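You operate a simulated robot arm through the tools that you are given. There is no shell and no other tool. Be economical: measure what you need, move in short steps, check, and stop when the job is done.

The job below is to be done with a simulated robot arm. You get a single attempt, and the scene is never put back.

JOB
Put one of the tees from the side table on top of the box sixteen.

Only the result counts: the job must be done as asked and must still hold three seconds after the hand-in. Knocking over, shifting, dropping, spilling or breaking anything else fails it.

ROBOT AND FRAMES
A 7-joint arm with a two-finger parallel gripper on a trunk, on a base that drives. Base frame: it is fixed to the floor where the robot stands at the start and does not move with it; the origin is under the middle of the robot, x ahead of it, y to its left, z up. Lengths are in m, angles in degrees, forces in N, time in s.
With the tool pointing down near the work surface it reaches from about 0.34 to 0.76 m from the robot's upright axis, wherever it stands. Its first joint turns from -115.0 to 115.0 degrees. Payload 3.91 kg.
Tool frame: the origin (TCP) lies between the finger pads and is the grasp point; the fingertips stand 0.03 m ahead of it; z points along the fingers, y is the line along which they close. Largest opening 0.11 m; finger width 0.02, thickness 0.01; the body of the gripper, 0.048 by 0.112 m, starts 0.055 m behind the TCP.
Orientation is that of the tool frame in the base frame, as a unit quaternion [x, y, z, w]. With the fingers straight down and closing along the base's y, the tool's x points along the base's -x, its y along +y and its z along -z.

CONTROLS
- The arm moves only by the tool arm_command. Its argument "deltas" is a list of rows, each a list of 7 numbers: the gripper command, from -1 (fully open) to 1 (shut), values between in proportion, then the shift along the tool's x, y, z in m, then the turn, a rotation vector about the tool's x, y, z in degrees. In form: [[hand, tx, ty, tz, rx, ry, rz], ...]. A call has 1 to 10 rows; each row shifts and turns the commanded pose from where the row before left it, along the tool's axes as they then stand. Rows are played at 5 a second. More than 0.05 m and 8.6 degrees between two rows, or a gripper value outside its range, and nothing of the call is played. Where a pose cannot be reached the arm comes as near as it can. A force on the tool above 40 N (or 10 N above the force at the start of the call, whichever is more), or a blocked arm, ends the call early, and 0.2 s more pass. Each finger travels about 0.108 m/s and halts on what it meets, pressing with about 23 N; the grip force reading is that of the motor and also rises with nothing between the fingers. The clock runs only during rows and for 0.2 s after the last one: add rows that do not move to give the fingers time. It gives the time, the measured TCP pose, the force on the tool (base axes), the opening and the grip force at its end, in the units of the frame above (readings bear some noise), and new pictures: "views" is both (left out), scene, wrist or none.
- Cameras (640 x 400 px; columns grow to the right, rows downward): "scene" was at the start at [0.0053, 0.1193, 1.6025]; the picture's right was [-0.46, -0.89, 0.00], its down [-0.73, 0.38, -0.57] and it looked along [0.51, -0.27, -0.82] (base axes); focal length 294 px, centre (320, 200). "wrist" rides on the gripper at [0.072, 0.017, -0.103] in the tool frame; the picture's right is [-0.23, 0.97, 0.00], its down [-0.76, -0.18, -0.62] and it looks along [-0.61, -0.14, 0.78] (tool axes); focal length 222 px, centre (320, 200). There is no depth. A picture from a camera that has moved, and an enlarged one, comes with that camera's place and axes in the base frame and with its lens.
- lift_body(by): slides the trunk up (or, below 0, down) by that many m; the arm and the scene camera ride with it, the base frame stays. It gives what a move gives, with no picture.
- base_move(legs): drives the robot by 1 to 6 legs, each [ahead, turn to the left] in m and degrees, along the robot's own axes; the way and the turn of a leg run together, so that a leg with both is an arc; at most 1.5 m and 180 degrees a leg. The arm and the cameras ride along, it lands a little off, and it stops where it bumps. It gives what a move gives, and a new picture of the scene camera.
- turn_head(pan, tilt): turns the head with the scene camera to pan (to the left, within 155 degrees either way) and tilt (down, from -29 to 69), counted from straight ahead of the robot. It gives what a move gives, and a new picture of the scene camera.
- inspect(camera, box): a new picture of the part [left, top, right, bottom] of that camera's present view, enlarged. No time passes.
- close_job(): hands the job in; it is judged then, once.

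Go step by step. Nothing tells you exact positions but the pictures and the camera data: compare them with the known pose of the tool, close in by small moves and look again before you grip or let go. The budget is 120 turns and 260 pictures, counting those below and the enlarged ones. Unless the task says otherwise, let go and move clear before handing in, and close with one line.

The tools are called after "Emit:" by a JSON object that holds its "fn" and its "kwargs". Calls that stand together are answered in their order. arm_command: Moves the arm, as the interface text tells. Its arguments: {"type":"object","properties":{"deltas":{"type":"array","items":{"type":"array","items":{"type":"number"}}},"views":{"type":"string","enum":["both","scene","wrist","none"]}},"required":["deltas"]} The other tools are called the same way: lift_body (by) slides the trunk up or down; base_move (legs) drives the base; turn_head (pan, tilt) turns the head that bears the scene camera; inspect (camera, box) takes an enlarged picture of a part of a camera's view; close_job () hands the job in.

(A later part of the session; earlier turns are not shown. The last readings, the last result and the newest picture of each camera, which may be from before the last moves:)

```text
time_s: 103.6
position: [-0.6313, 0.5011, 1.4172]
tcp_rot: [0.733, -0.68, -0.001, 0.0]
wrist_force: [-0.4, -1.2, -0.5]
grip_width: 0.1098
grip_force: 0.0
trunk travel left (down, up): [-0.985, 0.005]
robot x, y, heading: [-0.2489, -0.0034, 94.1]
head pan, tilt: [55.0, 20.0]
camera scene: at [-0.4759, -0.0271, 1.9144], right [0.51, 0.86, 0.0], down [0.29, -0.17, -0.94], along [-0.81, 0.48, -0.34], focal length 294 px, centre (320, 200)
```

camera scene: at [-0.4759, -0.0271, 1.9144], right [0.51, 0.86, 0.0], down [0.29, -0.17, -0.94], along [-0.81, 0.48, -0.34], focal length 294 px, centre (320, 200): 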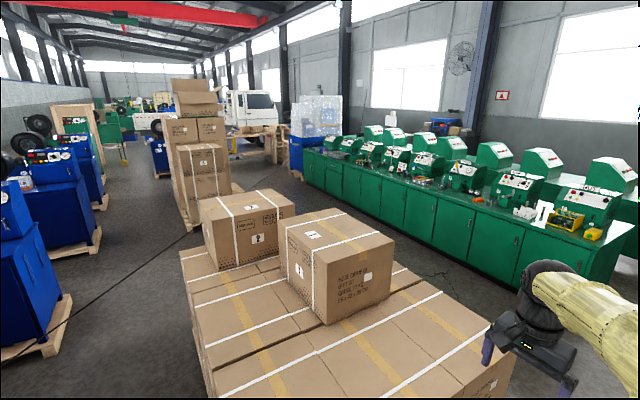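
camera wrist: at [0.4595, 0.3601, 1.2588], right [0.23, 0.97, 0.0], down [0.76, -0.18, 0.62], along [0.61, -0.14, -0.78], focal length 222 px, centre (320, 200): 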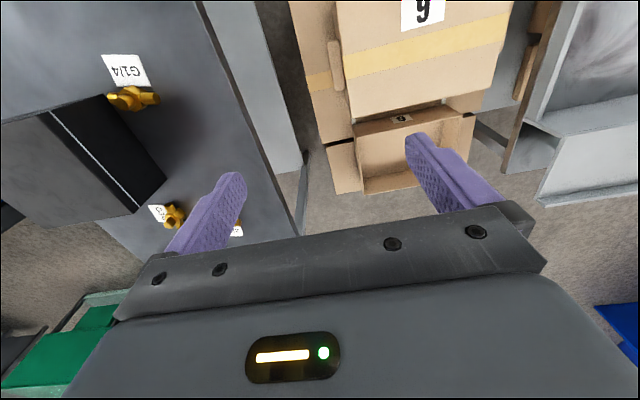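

Turned. I drive along the gap into the aisle.

Emit:
{"fn": "base_move", "kwargs": {"legs": [[1.5, 0], [0.5, 40], [0, 45], [0.8, 0]]}}

Emit:
{"fn": "inspect", "kwargs": {"camera": "scene", "box": [0, 50, 320, 250]}}

```text
time_s: 119.5
position: [-1.8684, 1.5924, 1.4166]
tcp_rot: [1.0, 0.001, 0.002, 0.0]
wrist_force: [-0.2, 0.3, -0.7]
grip_width: 0.1099
grip_force: 0.1
trunk travel left (down, up): [-0.985, 0.005]
robot x, y, heading: [-1.337, 1.9385, -180.0]
head pan, tilt: [55.0, 20.0]
camera scene: at [-1.3293, 1.7081, 1.9144], right [-0.82, 0.57, 0.0], down [0.2, 0.28, -0.94], along [-0.54, -0.77, -0.34], focal length 294 px, centre (320, 200)
```

scene: 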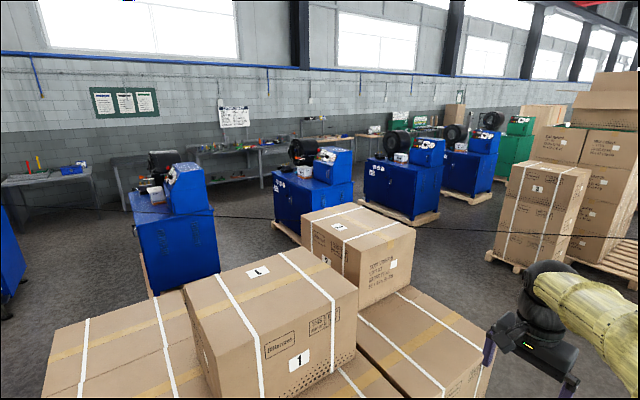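

```text
2.00 times, centred on (160, 150) of scene
camera zoom: at [-1.3293, 1.7081, 1.9144], right [-0.82, 0.57, 0.0], down [0.2, 0.28, -0.94], along [-0.54, -0.77, -0.34], focal length 588 px, centre (640, 300)
```

zoom: 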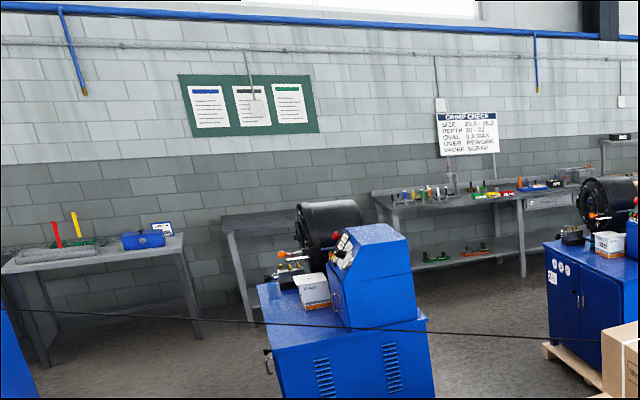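

Now I can see all four machines; I zoom on the right pair.

Emit:
{"fn": "inspect", "kwargs": {"camera": "scene", "box": [430, 100, 560, 190]}}

Emit:
{"fn": "inspect", "kwargs": {"camera": "scene", "box": [270, 120, 440, 220]}}

Emit:
{"fn": "turn_head", "kwargs": {"pan": 10, "tilt": 15}}

Emit:
{"fn": "turn_head", "kwargs": {"pan": -60, "tilt": 30}}

```text
4.44 times, centred on (495, 145) of scene
camera zoom: at [-1.3293, 1.7081, 1.9144], right [-0.82, 0.57, 0.0], down [0.2, 0.28, -0.94], along [-0.54, -0.77, -0.34], focal length 1307 px, centre (-458, 444)
```

zoom: 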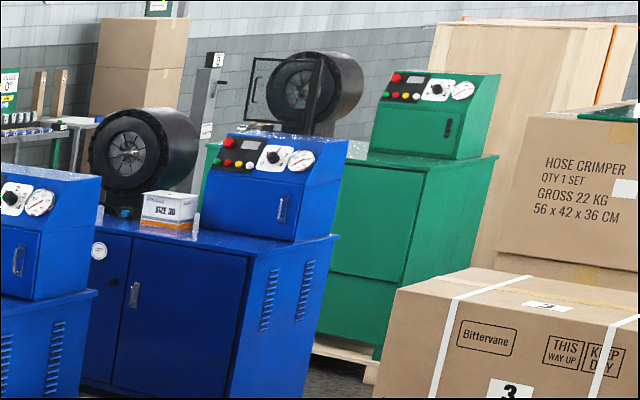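

```text
3.76 times, centred on (355, 170) of scene
camera zoom: at [-1.3293, 1.7081, 1.9144], right [-0.82, 0.57, 0.0], down [0.2, 0.28, -0.94], along [-0.54, -0.77, -0.34], focal length 1108 px, centre (188, 313)
```

zoom: 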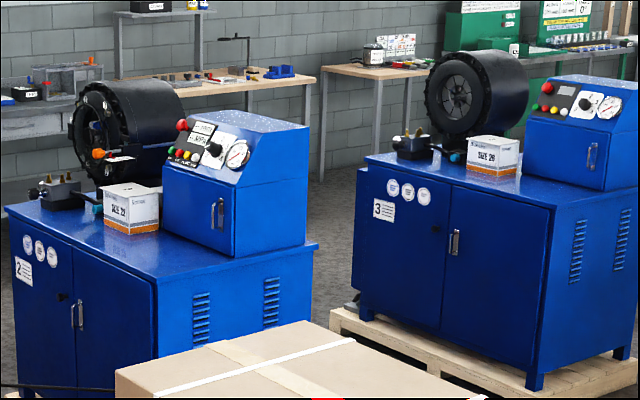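

```text
time_s: 120.7
position: [-1.8682, 1.5932, 1.417]
tcp_rot: [1.0, 0.0, 0.001, 0.0]
wrist_force: [0.5, -0.9, 0.6]
grip_width: 0.11
grip_force: 0.0
trunk travel left (down, up): [-0.985, 0.005]
robot x, y, heading: [-1.3375, 1.939, -179.9]
head pan, tilt: [10.0, 15.0]
camera scene: at [-1.3677, 1.7681, 1.9226], right [-0.18, 0.98, 0.0], down [0.26, 0.05, -0.97], along [-0.95, -0.17, -0.26], focal length 294 px, centre (320, 200)
```

scene: 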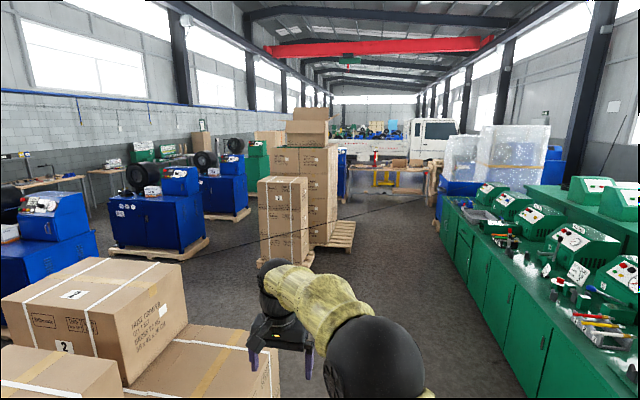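

```text
time_s: 122.1
position: [-1.8684, 1.5927, 1.4158]
tcp_rot: [1.0, 0.0, 0.0, 0.001]
wrist_force: [-0.4, -0.1, -0.3]
grip_width: 0.1103
grip_force: 0.0
trunk travel left (down, up): [-0.985, 0.005]
robot x, y, heading: [-1.3354, 1.9358, -179.7]
head pan, tilt: [-60.0, 30.0]
camera scene: at [-1.3213, 1.8628, 1.8984], right [0.86, 0.5, 0.0], down [0.25, -0.43, -0.87], along [-0.44, 0.75, -0.5], focal length 294 px, centre (320, 200)
```

scene: 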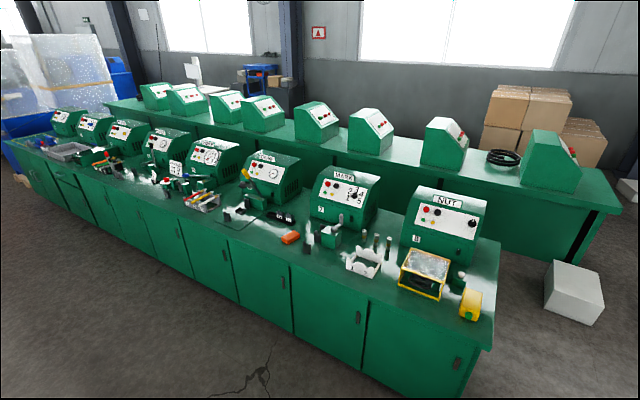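

Machine 4 has SIZE 30, so not it. I zoom farther down the hall, toward machine 5 and the stacks.

Emit:
{"fn": "turn_head", "kwargs": {"pan": 5, "tilt": 15}}

Emit:
{"fn": "inspect", "kwargs": {"camera": "scene", "box": [310, 120, 450, 220]}}

Emit:
{"fn": "inspect", "kwargs": {"camera": "scene", "box": [220, 100, 360, 250]}}

Emit:
{"fn": "inspect", "kwargs": {"camera": "scene", "box": [420, 110, 560, 220]}}

```text
time_s: 123.4
position: [-1.8685, 1.5932, 1.4165]
tcp_rot: [1.0, 0.0, 0.0, 0.0]
wrist_force: [-0.2, 0.3, 0.9]
grip_width: 0.11
grip_force: 0.1
trunk travel left (down, up): [-0.985, 0.005]
robot x, y, heading: [-1.3362, 1.9398, -179.7]
head pan, tilt: [5.0, 15.0]
camera scene: at [-1.3688, 1.7764, 1.9226], right [-0.09, 1.0, 0.0], down [0.26, 0.02, -0.97], along [-0.96, -0.09, -0.26], focal length 294 px, centre (320, 200)
```

scene: 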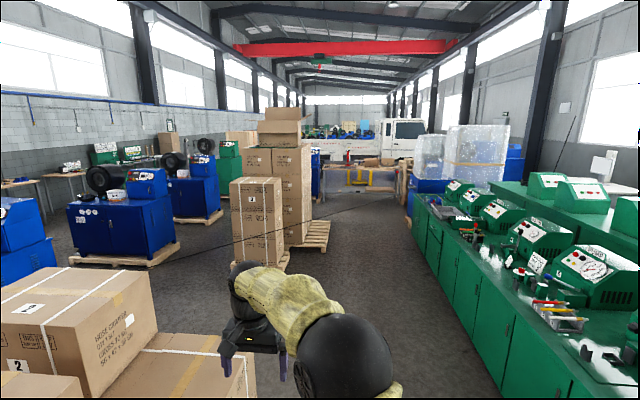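

```text
4.00 times, centred on (380, 170) of scene
camera zoom: at [-1.3688, 1.7764, 1.9226], right [-0.09, 1.0, 0.0], down [0.26, 0.02, -0.97], along [-0.96, -0.09, -0.26], focal length 1177 px, centre (80, 320)
```

zoom: 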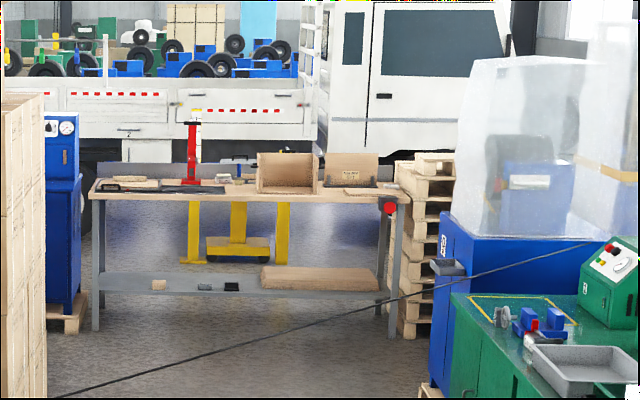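

```text
2.67 times, centred on (290, 175) of scene
camera zoom: at [-1.3688, 1.7764, 1.9226], right [-0.09, 1.0, 0.0], down [0.26, 0.02, -0.97], along [-0.96, -0.09, -0.26], focal length 784 px, centre (400, 267)
```

zoom: 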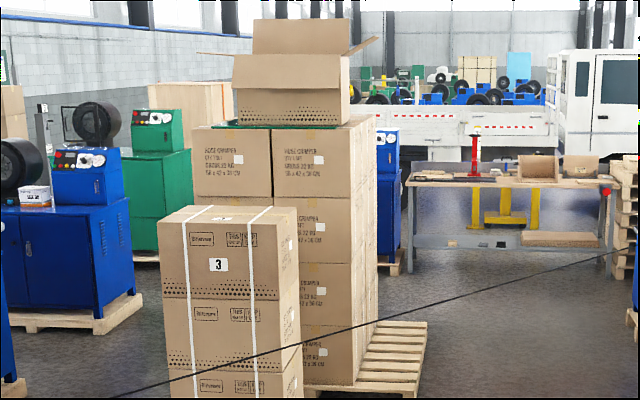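

```text
3.64 times, centred on (490, 165) of scene
camera zoom: at [-1.3688, 1.7764, 1.9226], right [-0.09, 1.0, 0.0], down [0.26, 0.02, -0.97], along [-0.96, -0.09, -0.26], focal length 1070 px, centre (-298, 327)
```

zoom: 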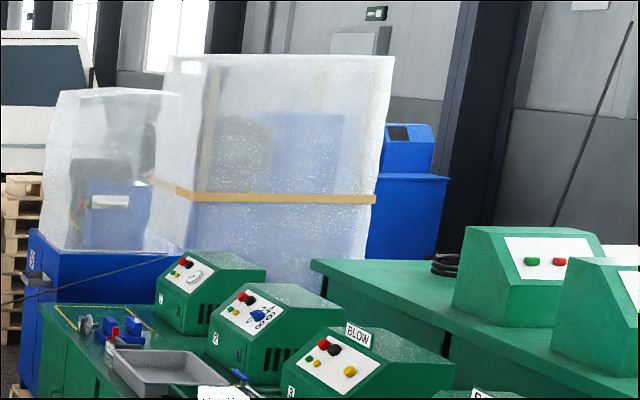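

Machine 5 is partly hidden behind the stack. I advance about a metre, staying before the cable, to see it.

Emit:
{"fn": "base_move", "kwargs": {"legs": [[0.7, -15], [0.5, 15]]}}

Emit:
{"fn": "inspect", "kwargs": {"camera": "scene", "box": [220, 100, 400, 240]}}

```text
time_s: 129.8
position: [-3.0647, 1.742, 1.4161]
tcp_rot: [1.0, 0.001, 0.002, 0.0]
wrist_force: [-0.3, 0.5, 0.0]
grip_width: 0.1102
grip_force: 0.0
trunk travel left (down, up): [-0.985, 0.005]
robot x, y, heading: [-2.5331, 2.0902, -179.9]
head pan, tilt: [5.0, 15.0]
camera scene: at [-2.5653, 1.9251, 1.9226], right [-0.09, 1.0, 0.0], down [0.26, 0.02, -0.97], along [-0.96, -0.09, -0.26], focal length 294 px, centre (320, 200)
```

scene: 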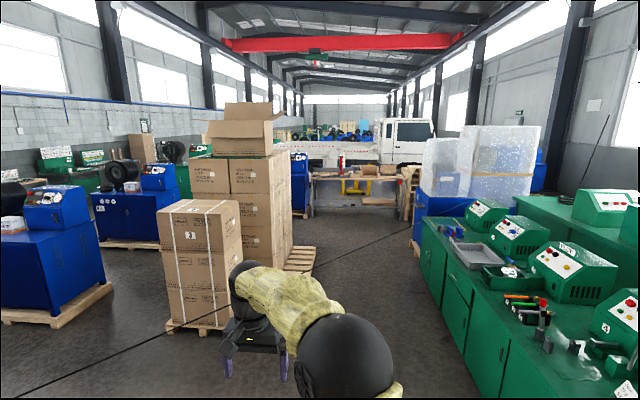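

```text
2.86 times, centred on (310, 170) of scene
camera zoom: at [-2.5653, 1.9251, 1.9226], right [-0.09, 1.0, 0.0], down [0.26, 0.02, -0.97], along [-0.96, -0.09, -0.26], focal length 840 px, centre (349, 286)
```

zoom: 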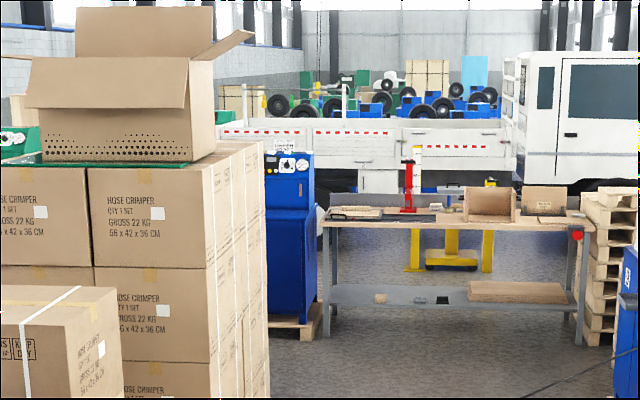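

Nothing useful here. The cartons on the shelf under the conveyor bench have labels partly covered by the bench edge, which could be two-digit. I turn to look at them from this side.

Emit:
{"fn": "lift_body", "kwargs": {"by": -0.4}}

Emit:
{"fn": "base_move", "kwargs": {"legs": [[-1.0, 0], [0, -60]]}}

Emit:
{"fn": "turn_head", "kwargs": {"pan": -115, "tilt": 30}}

Emit:
{"fn": "inspect", "kwargs": {"camera": "scene", "box": [200, 150, 440, 300]}}

```text
time_s: 133.7
position: [-3.0635, 1.7415, 1.0168]
tcp_rot: [1.0, 0.0, 0.0, -0.001]
wrist_force: [-0.8, -0.1, -0.6]
grip_width: 0.11
grip_force: 0.1
trunk travel left (down, up): [-0.585, 0.405]
robot x, y, heading: [-2.5289, 2.0851, -180.0]
head pan, tilt: [5.0, 15.0]
```

```text
time_s: 141.5
position: [-2.1044, 2.3751, 1.0176]
tcp_rot: [0.875, -0.484, 0.002, 0.0]
wrist_force: [0.3, 0.1, 0.2]
grip_width: 0.1102
grip_force: 0.1
trunk travel left (down, up): [-0.585, 0.405]
robot x, y, heading: [-1.5328, 2.1074, 122.1]
head pan, tilt: [5.0, 15.0]
camera scene: at [-1.684, 2.0492, 1.5226], right [0.8, 0.6, 0.0], down [0.16, -0.21, -0.97], along [-0.58, 0.77, -0.26], focal length 294 px, centre (320, 200)
```

scene: 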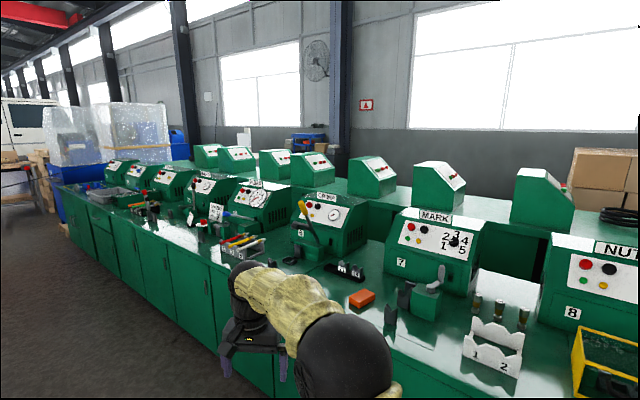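

```text
time_s: 143.5
position: [-2.1056, 2.3735, 1.0152]
tcp_rot: [0.875, -0.484, 0.0, 0.0]
wrist_force: [0.1, -0.5, -0.2]
grip_width: 0.1098
grip_force: 0.1
trunk travel left (down, up): [-0.585, 0.405]
robot x, y, heading: [-1.5314, 2.1069, 122.3]
head pan, tilt: [-115.0, 30.0]
camera scene: at [-1.5379, 1.9859, 1.4984], right [0.12, -0.99, 0.0], down [-0.5, -0.06, -0.87], along [0.86, 0.11, -0.5], focal length 294 px, centre (320, 200)
```

scene: 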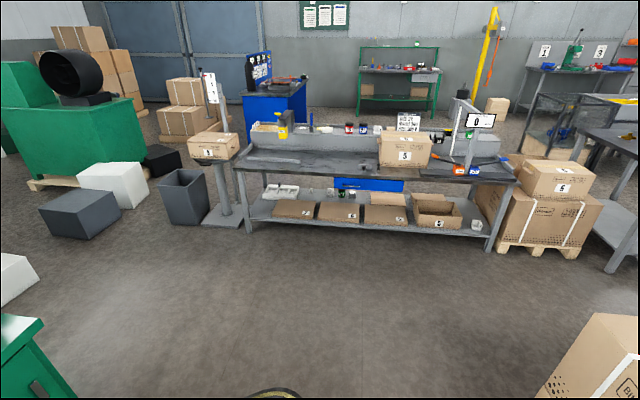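

```text
2.67 times, centred on (320, 225) of scene
camera zoom: at [-1.5379, 1.9859, 1.4984], right [0.12, -0.99, 0.0], down [-0.5, -0.06, -0.87], along [0.86, 0.11, -0.5], focal length 784 px, centre (320, 133)
```

zoom: 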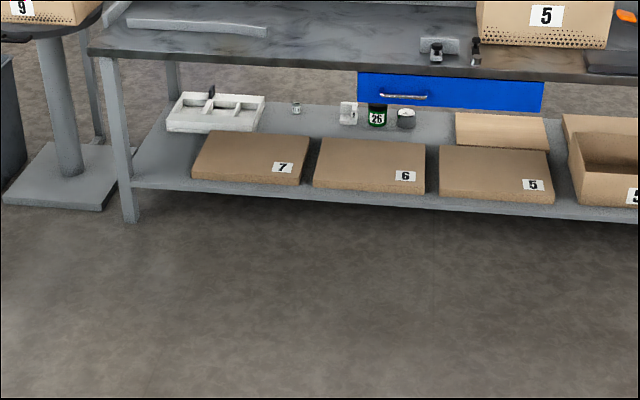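

Cartons there are 5, 6, 7 and the end box is 9. I look at the wall benches behind the tank from here, and at machine 1's surroundings.

Emit:
{"fn": "turn_head", "kwargs": {"pan": 150, "tilt": 15}}

Emit:
{"fn": "inspect", "kwargs": {"camera": "scene", "box": [120, 120, 320, 250]}}

Emit:
{"fn": "turn_head", "kwargs": {"pan": -150, "tilt": 20}}

Emit:
{"fn": "inspect", "kwargs": {"camera": "scene", "box": [200, 100, 480, 280]}}

```text
time_s: 147.2
position: [-2.1036, 2.3754, 1.016]
tcp_rot: [0.876, -0.483, 0.0, 0.0]
wrist_force: [0.3, -0.2, -0.4]
grip_width: 0.1101
grip_force: 0.0
trunk travel left (down, up): [-0.585, 0.405]
robot x, y, heading: [-1.5315, 2.109, 122.1]
head pan, tilt: [150.0, 15.0]
camera scene: at [-1.6242, 1.8813, 1.5226], right [-1.0, -0.04, 0.0], down [-0.01, 0.26, -0.97], along [0.04, -0.97, -0.26], focal length 294 px, centre (320, 200)
```

scene: 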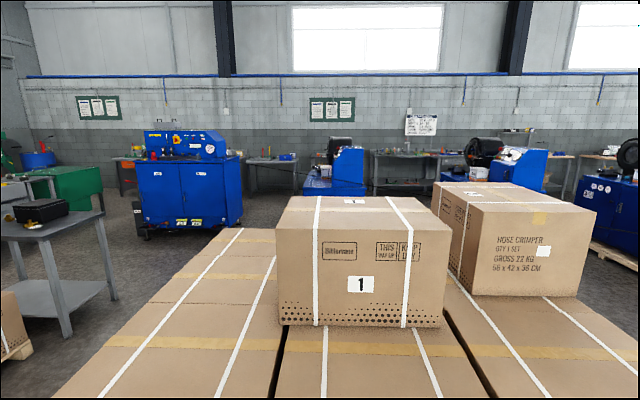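

```text
3.08 times, centred on (220, 185) of scene
camera zoom: at [-1.6242, 1.8813, 1.5226], right [-1.0, -0.04, 0.0], down [-0.01, 0.26, -0.97], along [0.04, -0.97, -0.26], focal length 905 px, centre (628, 246)
```

zoom: 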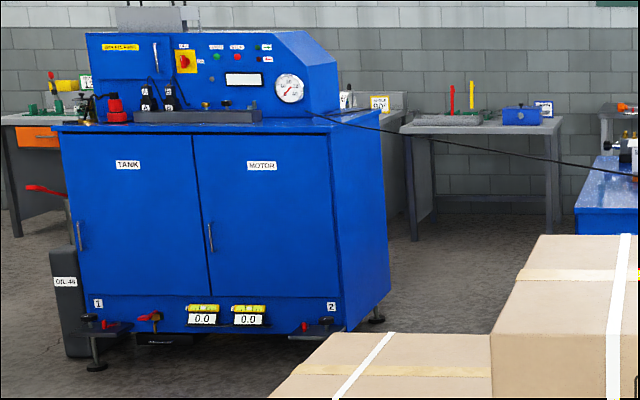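

```text
time_s: 151.3
position: [-2.1048, 2.3751, 1.0165]
tcp_rot: [0.875, -0.485, 0.0, 0.001]
wrist_force: [0.2, -0.5, 0.1]
grip_width: 0.1102
grip_force: 0.1
trunk travel left (down, up): [-0.585, 0.405]
robot x, y, heading: [-1.5303, 2.1068, 122.2]
head pan, tilt: [-150.0, 20.0]
camera scene: at [-1.5453, 1.9311, 1.5145], right [-0.47, -0.88, 0.0], down [-0.3, 0.16, -0.94], along [0.83, -0.44, -0.34], focal length 294 px, centre (320, 200)
```

scene: 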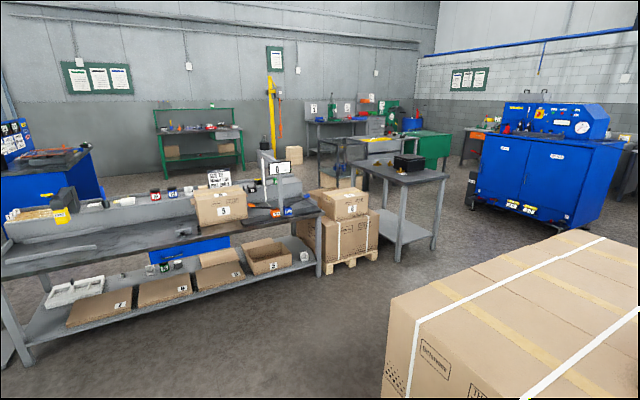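

```text
2.22 times, centred on (340, 190) of scene
camera zoom: at [-1.5453, 1.9311, 1.5145], right [-0.47, -0.88, 0.0], down [-0.3, 0.16, -0.94], along [0.83, -0.44, -0.34], focal length 654 px, centre (276, 222)
```

zoom: 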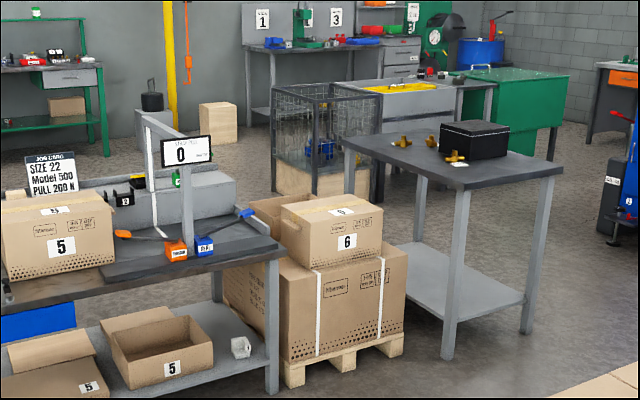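

The side table with the tees is confirmed. I zoom hard on small boxes on the wall benches.

Emit:
{"fn": "turn_head", "kwargs": {"pan": 150, "tilt": 10}}

Emit:
{"fn": "inspect", "kwargs": {"camera": "scene", "box": [230, 115, 330, 185]}}

Emit:
{"fn": "inspect", "kwargs": {"camera": "scene", "box": [400, 90, 560, 180]}}

Emit:
{"fn": "inspect", "kwargs": {"camera": "scene", "box": [560, 90, 640, 170]}}

```text
time_s: 155.4
position: [-2.1045, 2.3748, 1.0161]
tcp_rot: [0.875, -0.484, 0.001, 0.0]
wrist_force: [0.6, 0.3, -0.5]
grip_width: 0.1101
grip_force: 0.0
trunk travel left (down, up): [-0.585, 0.405]
robot x, y, heading: [-1.5323, 2.1056, 122.2]
head pan, tilt: [150.0, 10.0]
camera scene: at [-1.6242, 1.8817, 1.5307], right [-1.0, -0.04, 0.0], down [-0.01, 0.17, -0.98], along [0.04, -0.98, -0.17], focal length 294 px, centre (320, 200)
```

scene: 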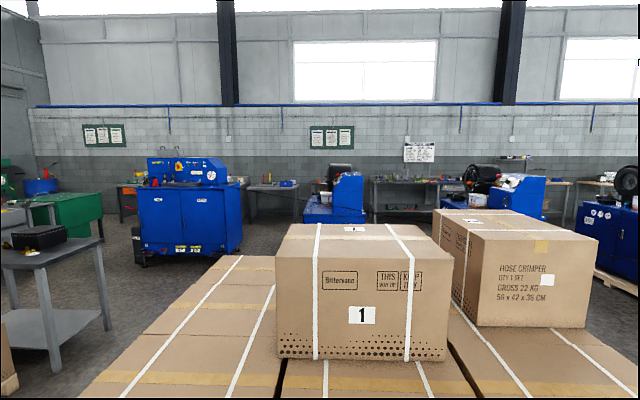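

```text
5.71 times, centred on (280, 150) of scene
camera zoom: at [-1.6242, 1.8817, 1.5307], right [-1.0, -0.04, 0.0], down [-0.01, 0.17, -0.98], along [0.04, -0.98, -0.17], focal length 1681 px, centre (549, 486)
```

zoom: 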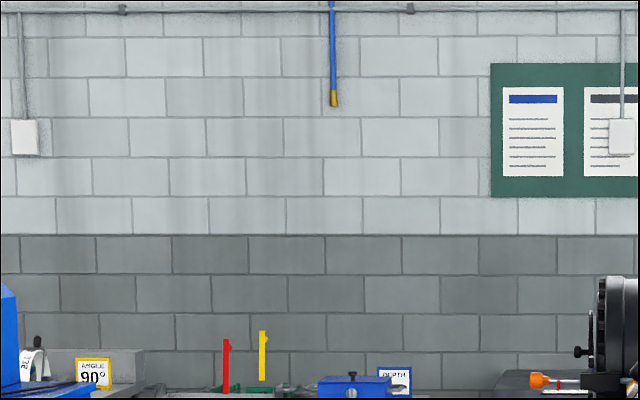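

```text
4.00 times, centred on (480, 135) of scene
camera zoom: at [-1.6242, 1.8817, 1.5307], right [-1.0, -0.04, 0.0], down [-0.01, 0.17, -0.98], along [0.04, -0.98, -0.17], focal length 1177 px, centre (-320, 460)
```

zoom: 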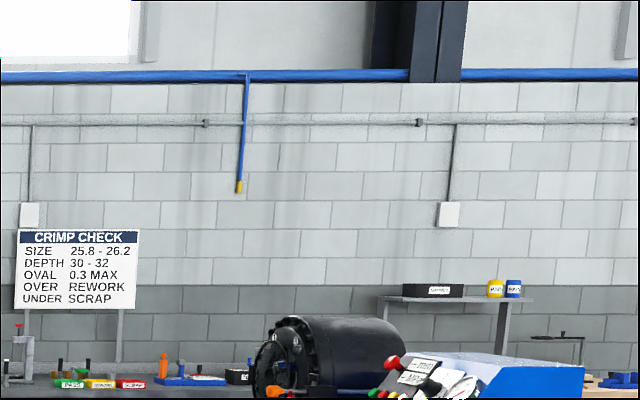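

```text
5.00 times, centred on (600, 130) of scene
camera zoom: at [-1.6242, 1.8817, 1.5307], right [-1.0, -0.04, 0.0], down [-0.01, 0.17, -0.98], along [0.04, -0.98, -0.17], focal length 1471 px, centre (-1080, 550)
```

zoom: 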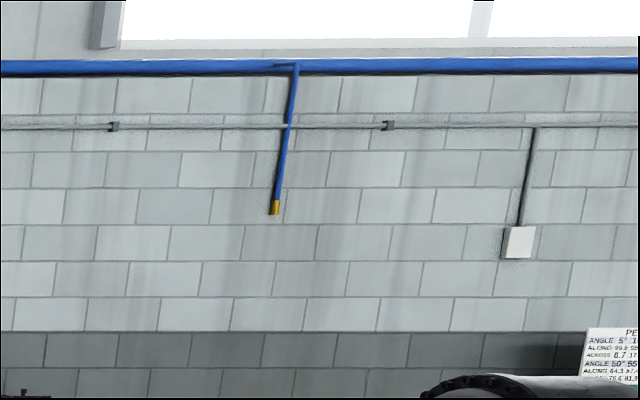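

No 16 here either. Machine 5, farther down the hall, is the remaining unknown; its front faces my starting side, so I go back to the gap by the start with the camera raised to view it between the stacks and the machine row.

Emit:
{"fn": "lift_body", "kwargs": {"by": 0.4}}

Emit:
{"fn": "base_move", "kwargs": {"legs": [[0, -145], [1.25, 0], [0, -67], [1.4, 0], [0.8, 0]]}}

Emit:
{"fn": "turn_head", "kwargs": {"pan": -95, "tilt": 15}}

```text
time_s: 159.2
position: [-2.1055, 2.3737, 1.4167]
tcp_rot: [0.875, -0.484, 0.001, 0.001]
wrist_force: [0.3, 0.2, -0.8]
grip_width: 0.1101
grip_force: 0.1
trunk travel left (down, up): [-0.985, 0.005]
robot x, y, heading: [-1.5289, 2.1058, 122.1]
head pan, tilt: [150.0, 10.0]
```

```text
time_s: 185.1
position: [-0.1255, -1.1345, 1.4172]
tcp_rot: [0.719, 0.695, 0.001, 0.0]
wrist_force: [0.8, 0.2, -0.4]
grip_width: 0.1098
grip_force: 0.1
trunk travel left (down, up): [-0.985, 0.005]
robot x, y, heading: [-0.4509, -0.589, -92.1]
head pan, tilt: [150.0, 10.0]
camera scene: at [-0.2446, -0.4579, 1.9308], right [0.85, -0.53, 0.0], down [-0.09, -0.15, -0.98], along [0.52, 0.84, -0.17], focal length 294 px, centre (320, 200)
```

scene: 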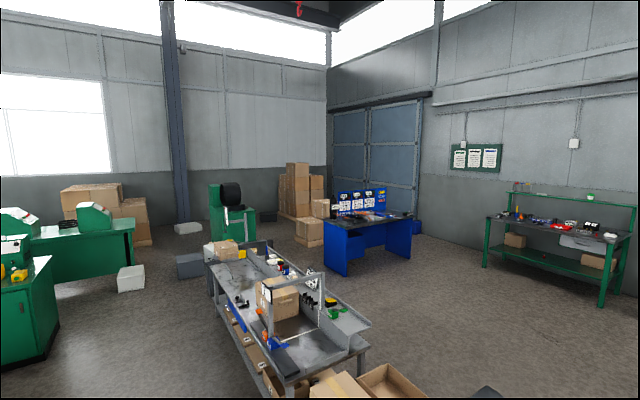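

```text
time_s: 188.5
position: [-0.125, -1.1342, 1.4166]
tcp_rot: [0.719, 0.695, 0.0, 0.0]
wrist_force: [0.5, -0.5, 0.2]
grip_width: 0.1101
grip_force: 0.0
trunk travel left (down, up): [-0.985, 0.005]
robot x, y, heading: [-0.4538, -0.5888, -92.1]
head pan, tilt: [-95.0, 15.0]
camera scene: at [-0.3866, -0.5249, 1.9226], right [0.12, 0.99, 0.0], down [0.26, -0.03, -0.97], along [-0.96, 0.12, -0.26], focal length 294 px, centre (320, 200)
```

scene: 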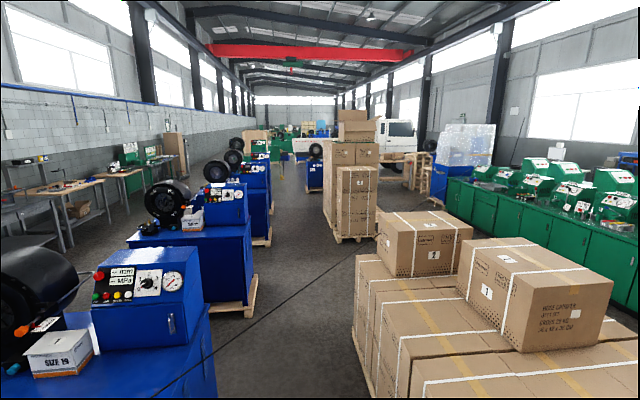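

Emit:
{"fn": "inspect", "kwargs": {"camera": "scene", "box": [260, 110, 350, 210]}}

Emit:
{"fn": "inspect", "kwargs": {"camera": "scene", "box": [110, 110, 210, 210]}}

```text
4.00 times, centred on (305, 160) of scene
camera zoom: at [-0.3866, -0.5249, 1.9226], right [0.12, 0.99, 0.0], down [0.26, -0.03, -0.97], along [-0.96, 0.12, -0.26], focal length 1177 px, centre (380, 360)
```

zoom: 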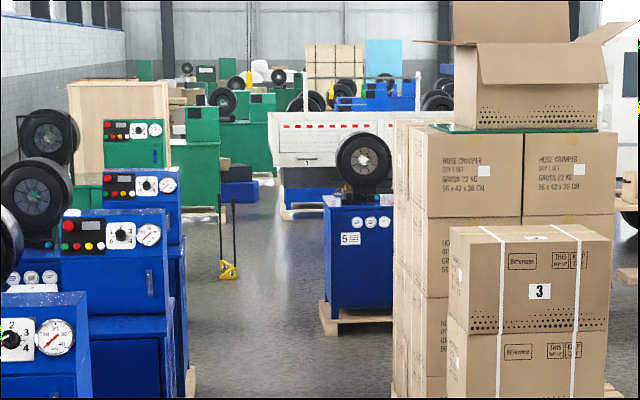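

```text
4.00 times, centred on (160, 160) of scene
camera zoom: at [-0.3866, -0.5249, 1.9226], right [0.12, 0.99, 0.0], down [0.26, -0.03, -0.97], along [-0.96, 0.12, -0.26], focal length 1177 px, centre (960, 360)
```

zoom: 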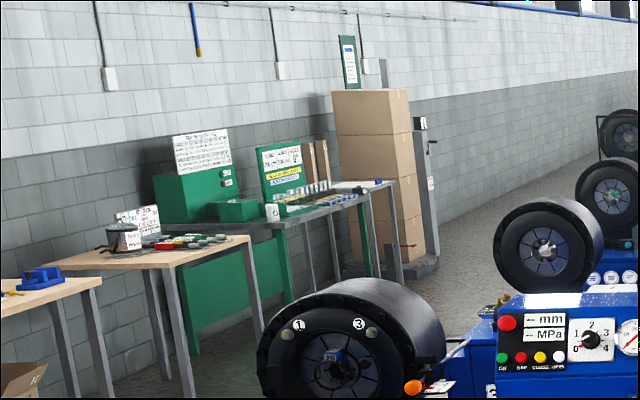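

Machine 5's top is half hidden by the stack. I shift a little to the right and look again.

Emit:
{"fn": "base_move", "kwargs": {"legs": [[0, 42], [0.55, 0]]}}

Emit:
{"fn": "turn_head", "kwargs": {"pan": -140, "tilt": 15}}

Emit:
{"fn": "inspect", "kwargs": {"camera": "scene", "box": [240, 90, 400, 210]}}

```text
time_s: 193.7
position: [0.5206, -1.1969, 1.4157]
tcp_rot: [0.418, 0.908, 0.0, -0.001]
wrist_force: [0.2, -0.3, 0.3]
grip_width: 0.1099
grip_force: 0.1
trunk travel left (down, up): [-0.985, 0.005]
robot x, y, heading: [-0.0908, -1.0175, -49.2]
head pan, tilt: [-95.0, 15.0]
camera scene: at [-0.0843, -0.9284, 1.9226], right [-0.58, 0.81, 0.0], down [0.21, 0.15, -0.97], along [-0.78, -0.56, -0.26], focal length 294 px, centre (320, 200)
```

scene: 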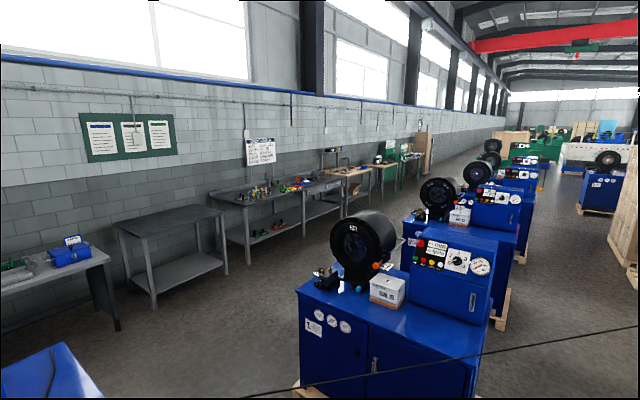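

```text
time_s: 194.8
position: [0.5203, -1.1975, 1.4169]
tcp_rot: [0.418, 0.909, 0.0, 0.0]
wrist_force: [0.2, -0.7, 0.6]
grip_width: 0.11
grip_force: 0.0
trunk travel left (down, up): [-0.985, 0.005]
robot x, y, heading: [-0.0854, -1.018, -49.3]
head pan, tilt: [-140.0, 15.0]
camera scene: at [-0.1011, -0.8584, 1.9226], right [0.16, 0.99, 0.0], down [0.26, -0.04, -0.97], along [-0.95, 0.16, -0.26], focal length 294 px, centre (320, 200)
```

scene: 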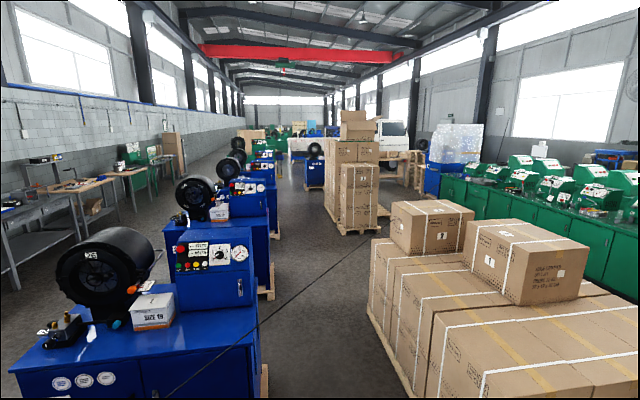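

```text
3.33 times, centred on (320, 150) of scene
camera zoom: at [-0.1011, -0.8584, 1.9226], right [0.16, 0.99, 0.0], down [0.26, -0.04, -0.97], along [-0.95, 0.16, -0.26], focal length 981 px, centre (320, 367)
```

zoom: 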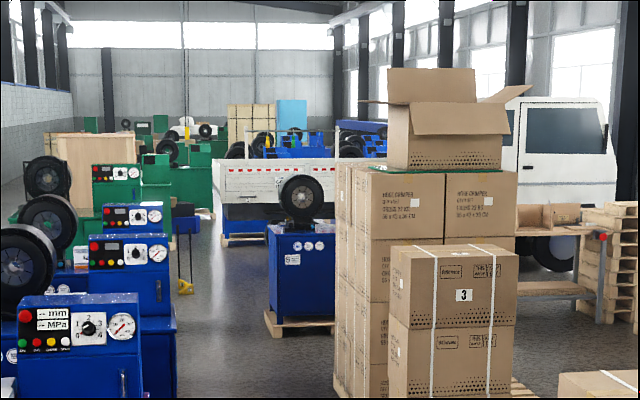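

Nothing conclusive there. From here I can check the hidden sides of the dark box on the side table and everything else on this side.

Emit:
{"fn": "turn_head", "kwargs": {"pan": 95, "tilt": 40}}

Emit:
{"fn": "turn_head", "kwargs": {"pan": 55, "tilt": 25}}

Emit:
{"fn": "turn_head", "kwargs": {"pan": -60, "tilt": 15}}

```text
time_s: 198.1
position: [0.5209, -1.1983, 1.4173]
tcp_rot: [0.418, 0.909, 0.0, 0.0]
wrist_force: [1.1, 0.5, -0.3]
grip_width: 0.1096
grip_force: 0.0
trunk travel left (down, up): [-0.985, 0.005]
robot x, y, heading: [-0.0903, -1.0184, -49.2]
head pan, tilt: [95.0, 40.0]
camera scene: at [0.0505, -0.8125, 1.883], right [0.72, -0.7, 0.0], down [-0.45, -0.46, -0.77], along [0.54, 0.55, -0.64], focal length 294 px, centre (320, 200)
```

scene: 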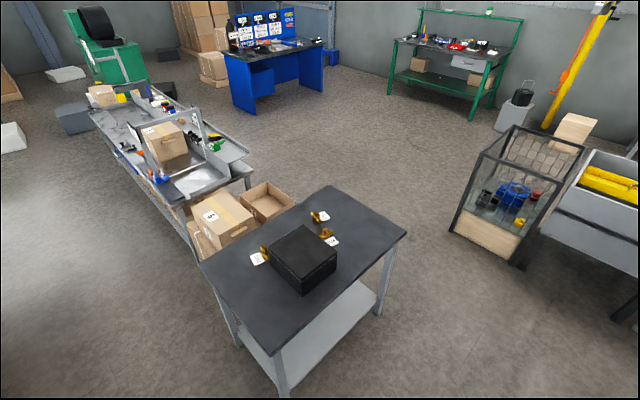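

```text
time_s: 199.2
position: [0.5206, -1.1968, 1.417]
tcp_rot: [0.418, 0.909, 0.0, 0.0]
wrist_force: [-0.5, -0.4, 1.0]
grip_width: 0.1101
grip_force: 0.1
trunk travel left (down, up): [-0.985, 0.005]
robot x, y, heading: [-0.0866, -1.0215, -49.3]
head pan, tilt: [55.0, 25.0]
camera scene: at [0.0828, -0.8641, 1.9063], right [0.1, -0.99, 0.0], down [-0.42, -0.04, -0.91], along [0.9, 0.09, -0.42], focal length 294 px, centre (320, 200)
```

scene: 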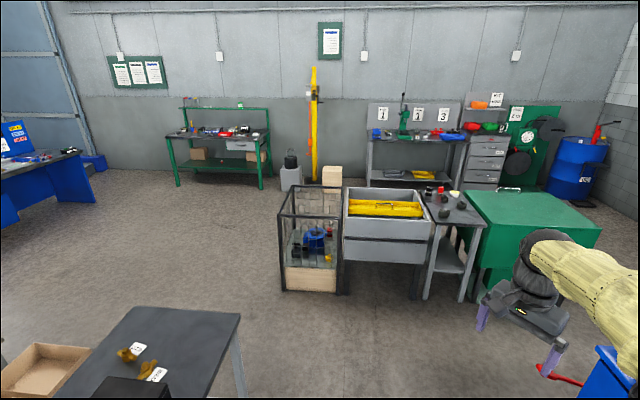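

```text
time_s: 201.1
position: [0.5211, -1.1976, 1.4164]
tcp_rot: [0.418, 0.908, 0.0, 0.0]
wrist_force: [0.4, -0.8, -0.3]
grip_width: 0.11
grip_force: 0.1
trunk travel left (down, up): [-0.985, 0.005]
robot x, y, heading: [-0.0863, -1.0172, -49.3]
head pan, tilt: [-60.0, 15.0]
camera scene: at [-0.0397, -0.9615, 1.9226], right [-0.94, 0.33, 0.0], down [0.09, 0.24, -0.97], along [-0.32, -0.91, -0.26], focal length 294 px, centre (320, 200)
```

scene: 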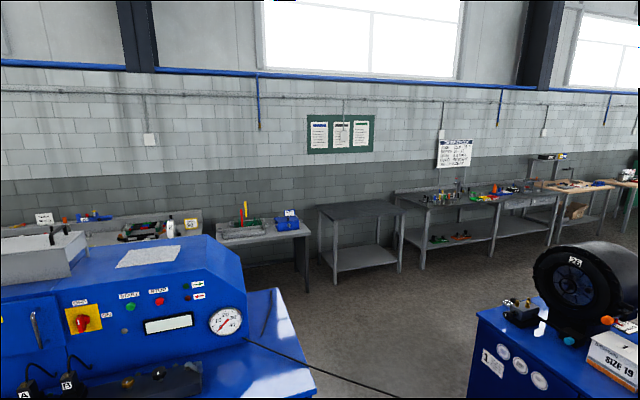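

Still no 16; machine 5 far down the hall is the best remaining candidate. I centre the arm over the base, then go to the central aisle and advance carefully, watching whether the hanging cable blocks.

Emit:
{"fn": "arm_command", "kwargs": {"deltas": [[-1, 0, -0.05, 0, 0, 0, 0], [-1, 0, -0.05, 0, 0, 0, 0], [-1, 0, -0.05, 0, 0, 0, 0], [-1, 0.02, -0.05, 0, 0, 0, 0], [-1, 0.02, -0.05, 0, 0, 0, 0], [-1, 0.02, -0.05, 0, 0, 0, 0]], "views": "none"}}

Emit:
{"fn": "base_move", "kwargs": {"legs": [[0, -7], [-0.73, 0], [0, -122]]}}

Emit:
{"fn": "turn_head", "kwargs": {"pan": 10, "tilt": 30}}

```text
refused: row 4 steps farther than a row can; nothing moved
```

```text
time_s: 210.7
position: [-1.0051, -0.7783, 1.4175]
tcp_rot: [1.0, 0.025, 0.0, 0.0]
wrist_force: [0.3, -0.3, 0.9]
grip_width: 0.11
grip_force: 0.1
trunk travel left (down, up): [-0.985, 0.005]
robot x, y, heading: [-0.4917, -0.409, -177.1]
head pan, tilt: [-60.0, 15.0]
camera scene: at [-0.4743, -0.4791, 1.9226], right [0.84, 0.54, 0.0], down [0.14, -0.22, -0.97], along [-0.53, 0.81, -0.26], focal length 294 px, centre (320, 200)
```

scene: 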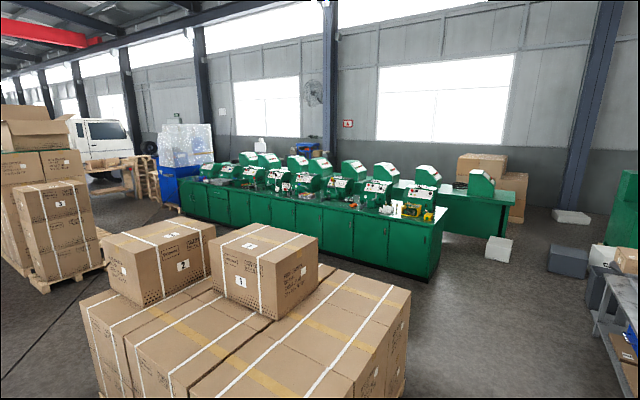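

```text
time_s: 212.1
position: [-1.0045, -0.7784, 1.4169]
tcp_rot: [1.0, 0.026, 0.0, 0.0]
wrist_force: [0.5, -0.5, 0.3]
grip_width: 0.1098
grip_force: 0.0
trunk travel left (down, up): [-0.985, 0.005]
robot x, y, heading: [-0.4923, -0.4102, -177.3]
head pan, tilt: [10.0, 30.0]
camera scene: at [-0.5116, -0.5777, 1.8984], right [-0.22, 0.97, 0.0], down [0.49, 0.11, -0.87], along [-0.84, -0.19, -0.5], focal length 294 px, centre (320, 200)
```

scene: 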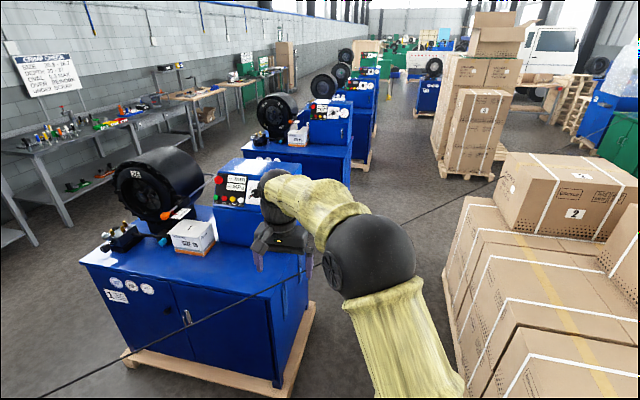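

The arm is over machine 1's edge; I centre it and then try going forward slowly.

Emit:
{"fn": "arm_command", "kwargs": {"deltas": [[-1, 0, -0.048, 0, 0, 0, 0], [-1, 0, -0.048, 0, 0, 0, 0], [-1, 0, -0.048, 0, 0, 0, 0], [-1, 0, -0.048, 0, 0, 0, 0], [-1, 0, -0.048, 0, 0, 0, 0], [-1, 0, -0.048, 0, 0, 0, 0]], "views": "none"}}

Emit:
{"fn": "base_move", "kwargs": {"legs": [[0.6, -3]]}}

```text
time_s: 213.5
position: [-1.0181, -0.4859, 1.4139]
tcp_rot: [1.0, 0.026, 0.0, 0.001]
wrist_force: [-0.4, -0.1, -0.2]
grip_width: 0.1096
grip_force: 0.0
trunk travel left (down, up): [-0.985, 0.005]
robot x, y, heading: [-0.4898, -0.4097, -177.0]
head pan, tilt: [10.0, 30.0]
```

```text
time_s: 216.9
position: [-1.6194, -0.4748, 1.4139]
tcp_rot: [1.0, -0.001, 0.0, 0.0]
wrist_force: [-0.5, -0.5, 0.2]
grip_width: 0.11
grip_force: 0.2
trunk travel left (down, up): [-0.985, 0.005]
robot x, y, heading: [-1.0946, -0.4237, 179.9]
head pan, tilt: [10.0, 30.0]
camera scene: at [-1.1192, -0.5912, 1.8984], right [-0.17, 0.99, 0.0], down [0.49, 0.09, -0.87], along [-0.85, -0.15, -0.5], focal length 294 px, centre (320, 200)
```

scene: 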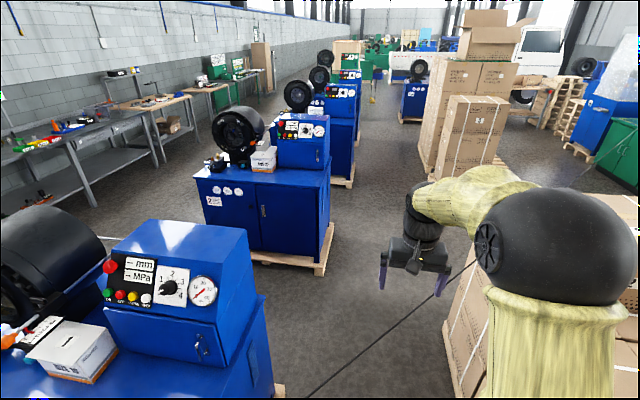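

Machine 5 is now visible past the stack; I zoom on it.

Emit:
{"fn": "inspect", "kwargs": {"camera": "scene", "box": [380, 50, 450, 110]}}

Emit:
{"fn": "inspect", "kwargs": {"camera": "scene", "box": [290, 30, 420, 110]}}

```text
6.67 times, centred on (415, 80) of scene
camera zoom: at [-1.1192, -0.5912, 1.8984], right [-0.17, 0.99, 0.0], down [0.49, 0.09, -0.87], along [-0.85, -0.15, -0.5], focal length 1961 px, centre (-313, 1000)
```

zoom: 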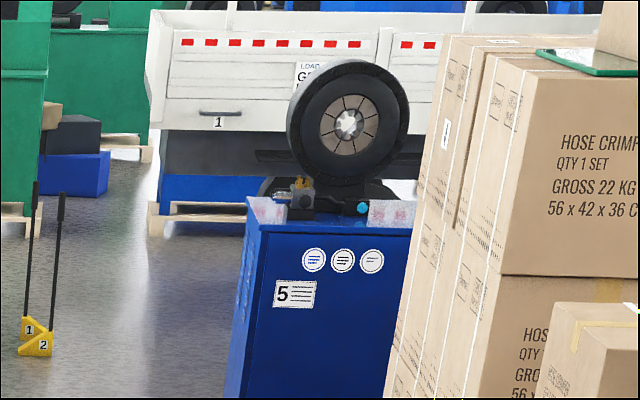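

```text
4.92 times, centred on (355, 70) of scene
camera zoom: at [-1.1192, -0.5912, 1.8984], right [-0.17, 0.99, 0.0], down [0.49, 0.09, -0.87], along [-0.85, -0.15, -0.5], focal length 1448 px, centre (148, 840)
```

zoom: 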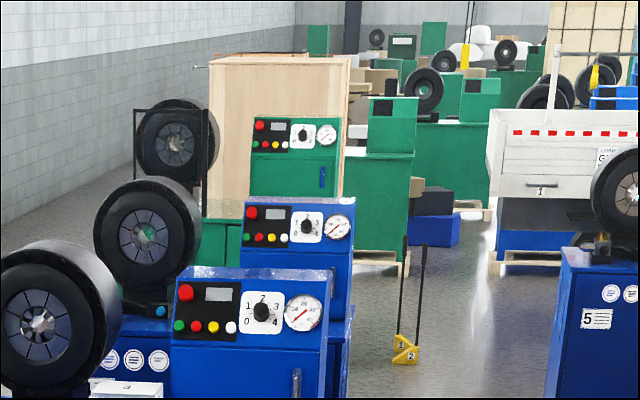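

Machine 5 has no SIZE box, but the stack's side carries labels; I zoom there.

Emit:
{"fn": "inspect", "kwargs": {"camera": "scene", "box": [415, 50, 515, 190]}}

Emit:
{"fn": "base_move", "kwargs": {"legs": [[1.0, 0]]}}

```text
2.86 times, centred on (465, 120) of scene
camera zoom: at [-1.1192, -0.5912, 1.8984], right [-0.17, 0.99, 0.0], down [0.49, 0.09, -0.87], along [-0.85, -0.15, -0.5], focal length 840 px, centre (-94, 429)
```

zoom: 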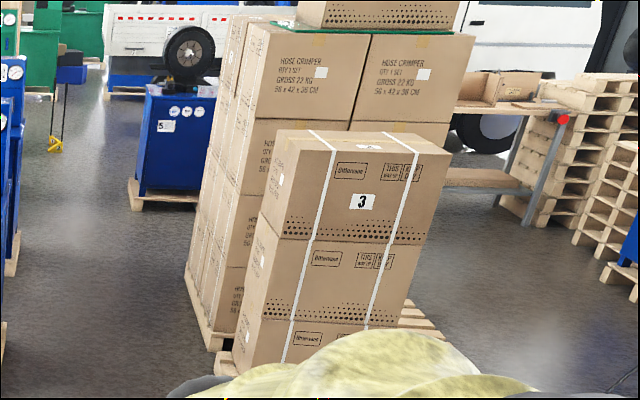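

```text
time_s: 221.9
position: [-2.5746, -0.4868, 1.415]
tcp_rot: [1.0, 0.005, 0.0, 0.0]
wrist_force: [-0.2, 0.2, 0.6]
grip_width: 0.1098
grip_force: 0.0
trunk travel left (down, up): [-0.985, 0.005]
robot x, y, heading: [-2.0489, -0.429, -179.3]
head pan, tilt: [10.0, 30.0]
camera scene: at [-2.0728, -0.5964, 1.8984], right [-0.19, 0.98, 0.0], down [0.49, 0.09, -0.87], along [-0.85, -0.16, -0.5], focal length 294 px, centre (320, 200)
```

scene: 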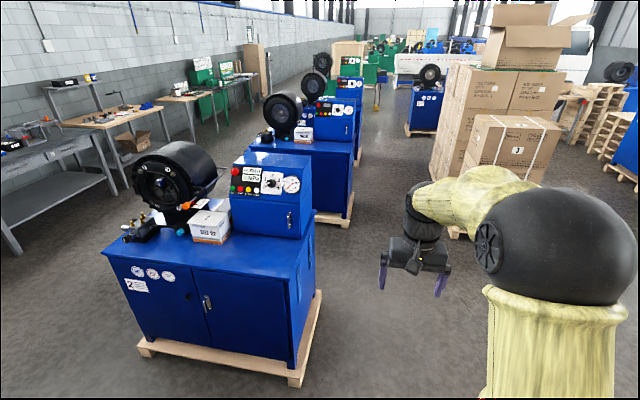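

The cable does not block. I continue down the aisle and look around.

Emit:
{"fn": "base_move", "kwargs": {"legs": [[1.5, 0], [0.8, 0]]}}

Emit:
{"fn": "turn_head", "kwargs": {"pan": 0, "tilt": 10}}

Emit:
{"fn": "turn_head", "kwargs": {"pan": 70, "tilt": 20}}

Emit:
{"fn": "turn_head", "kwargs": {"pan": -60, "tilt": 10}}

```text
time_s: 233.1
position: [-4.8369, -0.5391, 1.4144]
tcp_rot: [1.0, 0.013, 0.0, 0.0]
wrist_force: [0.3, -0.6, -0.1]
grip_width: 0.1097
grip_force: 0.1
trunk travel left (down, up): [-0.985, 0.005]
robot x, y, heading: [-4.3076, -0.4662, -178.7]
head pan, tilt: [10.0, 30.0]
camera scene: at [-4.3338, -0.6421, 1.8984], right [-0.2, 0.98, 0.0], down [0.49, 0.1, -0.87], along [-0.85, -0.17, -0.5], focal length 294 px, centre (320, 200)
```

scene: 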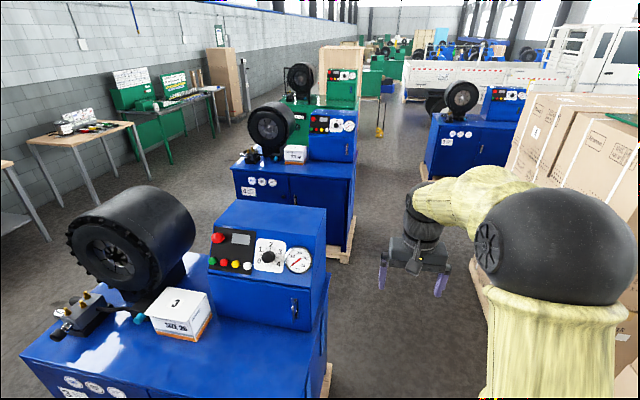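

```text
time_s: 233.9
position: [-4.8376, -0.5397, 1.4149]
tcp_rot: [1.0, 0.013, 0.001, 0.0]
wrist_force: [-0.1, -1.0, -0.7]
grip_width: 0.1102
grip_force: 0.0
trunk travel left (down, up): [-0.985, 0.005]
robot x, y, heading: [-4.3102, -0.4744, -178.4]
head pan, tilt: [0.0, 10.0]
camera scene: at [-4.3374, -0.6266, 1.9307], right [-0.02, 1.0, 0.0], down [0.17, 0.0, -0.98], along [-0.98, -0.02, -0.17], focal length 294 px, centre (320, 200)
```

scene: 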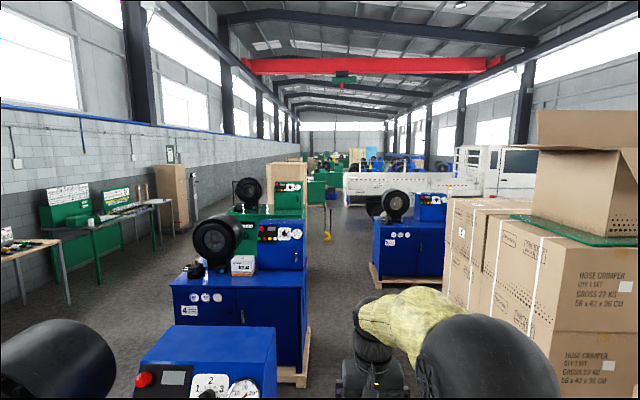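

```text
time_s: 235.3
position: [-4.8363, -0.5387, 1.4153]
tcp_rot: [1.0, 0.012, 0.0, 0.0]
wrist_force: [0.7, 0.5, 0.5]
grip_width: 0.11
grip_force: 0.1
trunk travel left (down, up): [-0.985, 0.005]
robot x, y, heading: [-4.3081, -0.4766, -178.5]
head pan, tilt: [70.0, 20.0]
camera scene: at [-4.2743, -0.7125, 1.9145], right [-0.95, 0.32, 0.0], down [0.11, 0.32, -0.94], along [-0.3, -0.89, -0.34], focal length 294 px, centre (320, 200)
```

scene: 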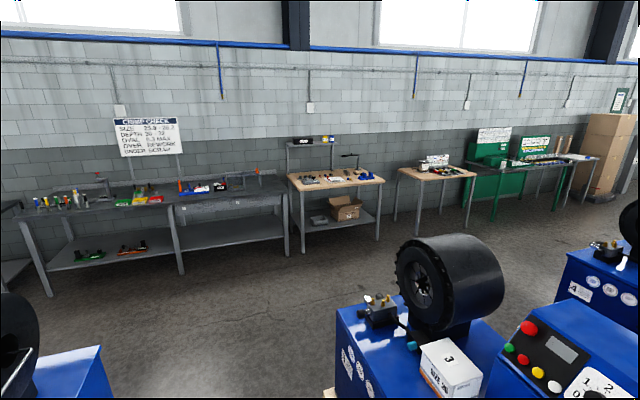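

```text
time_s: 237.4
position: [-4.8372, -0.5388, 1.415]
tcp_rot: [1.0, 0.012, 0.0, 0.001]
wrist_force: [-0.6, -0.7, -0.6]
grip_width: 0.11
grip_force: 0.0
trunk travel left (down, up): [-0.985, 0.005]
robot x, y, heading: [-4.3069, -0.4763, -178.6]
head pan, tilt: [-60.0, 10.0]
camera scene: at [-4.293, -0.5449, 1.9307], right [0.85, 0.52, 0.0], down [0.09, -0.15, -0.98], along [-0.51, 0.84, -0.17], focal length 294 px, centre (320, 200)
```

scene: 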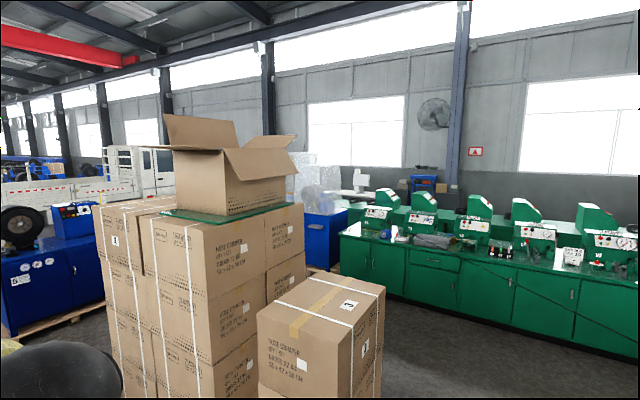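

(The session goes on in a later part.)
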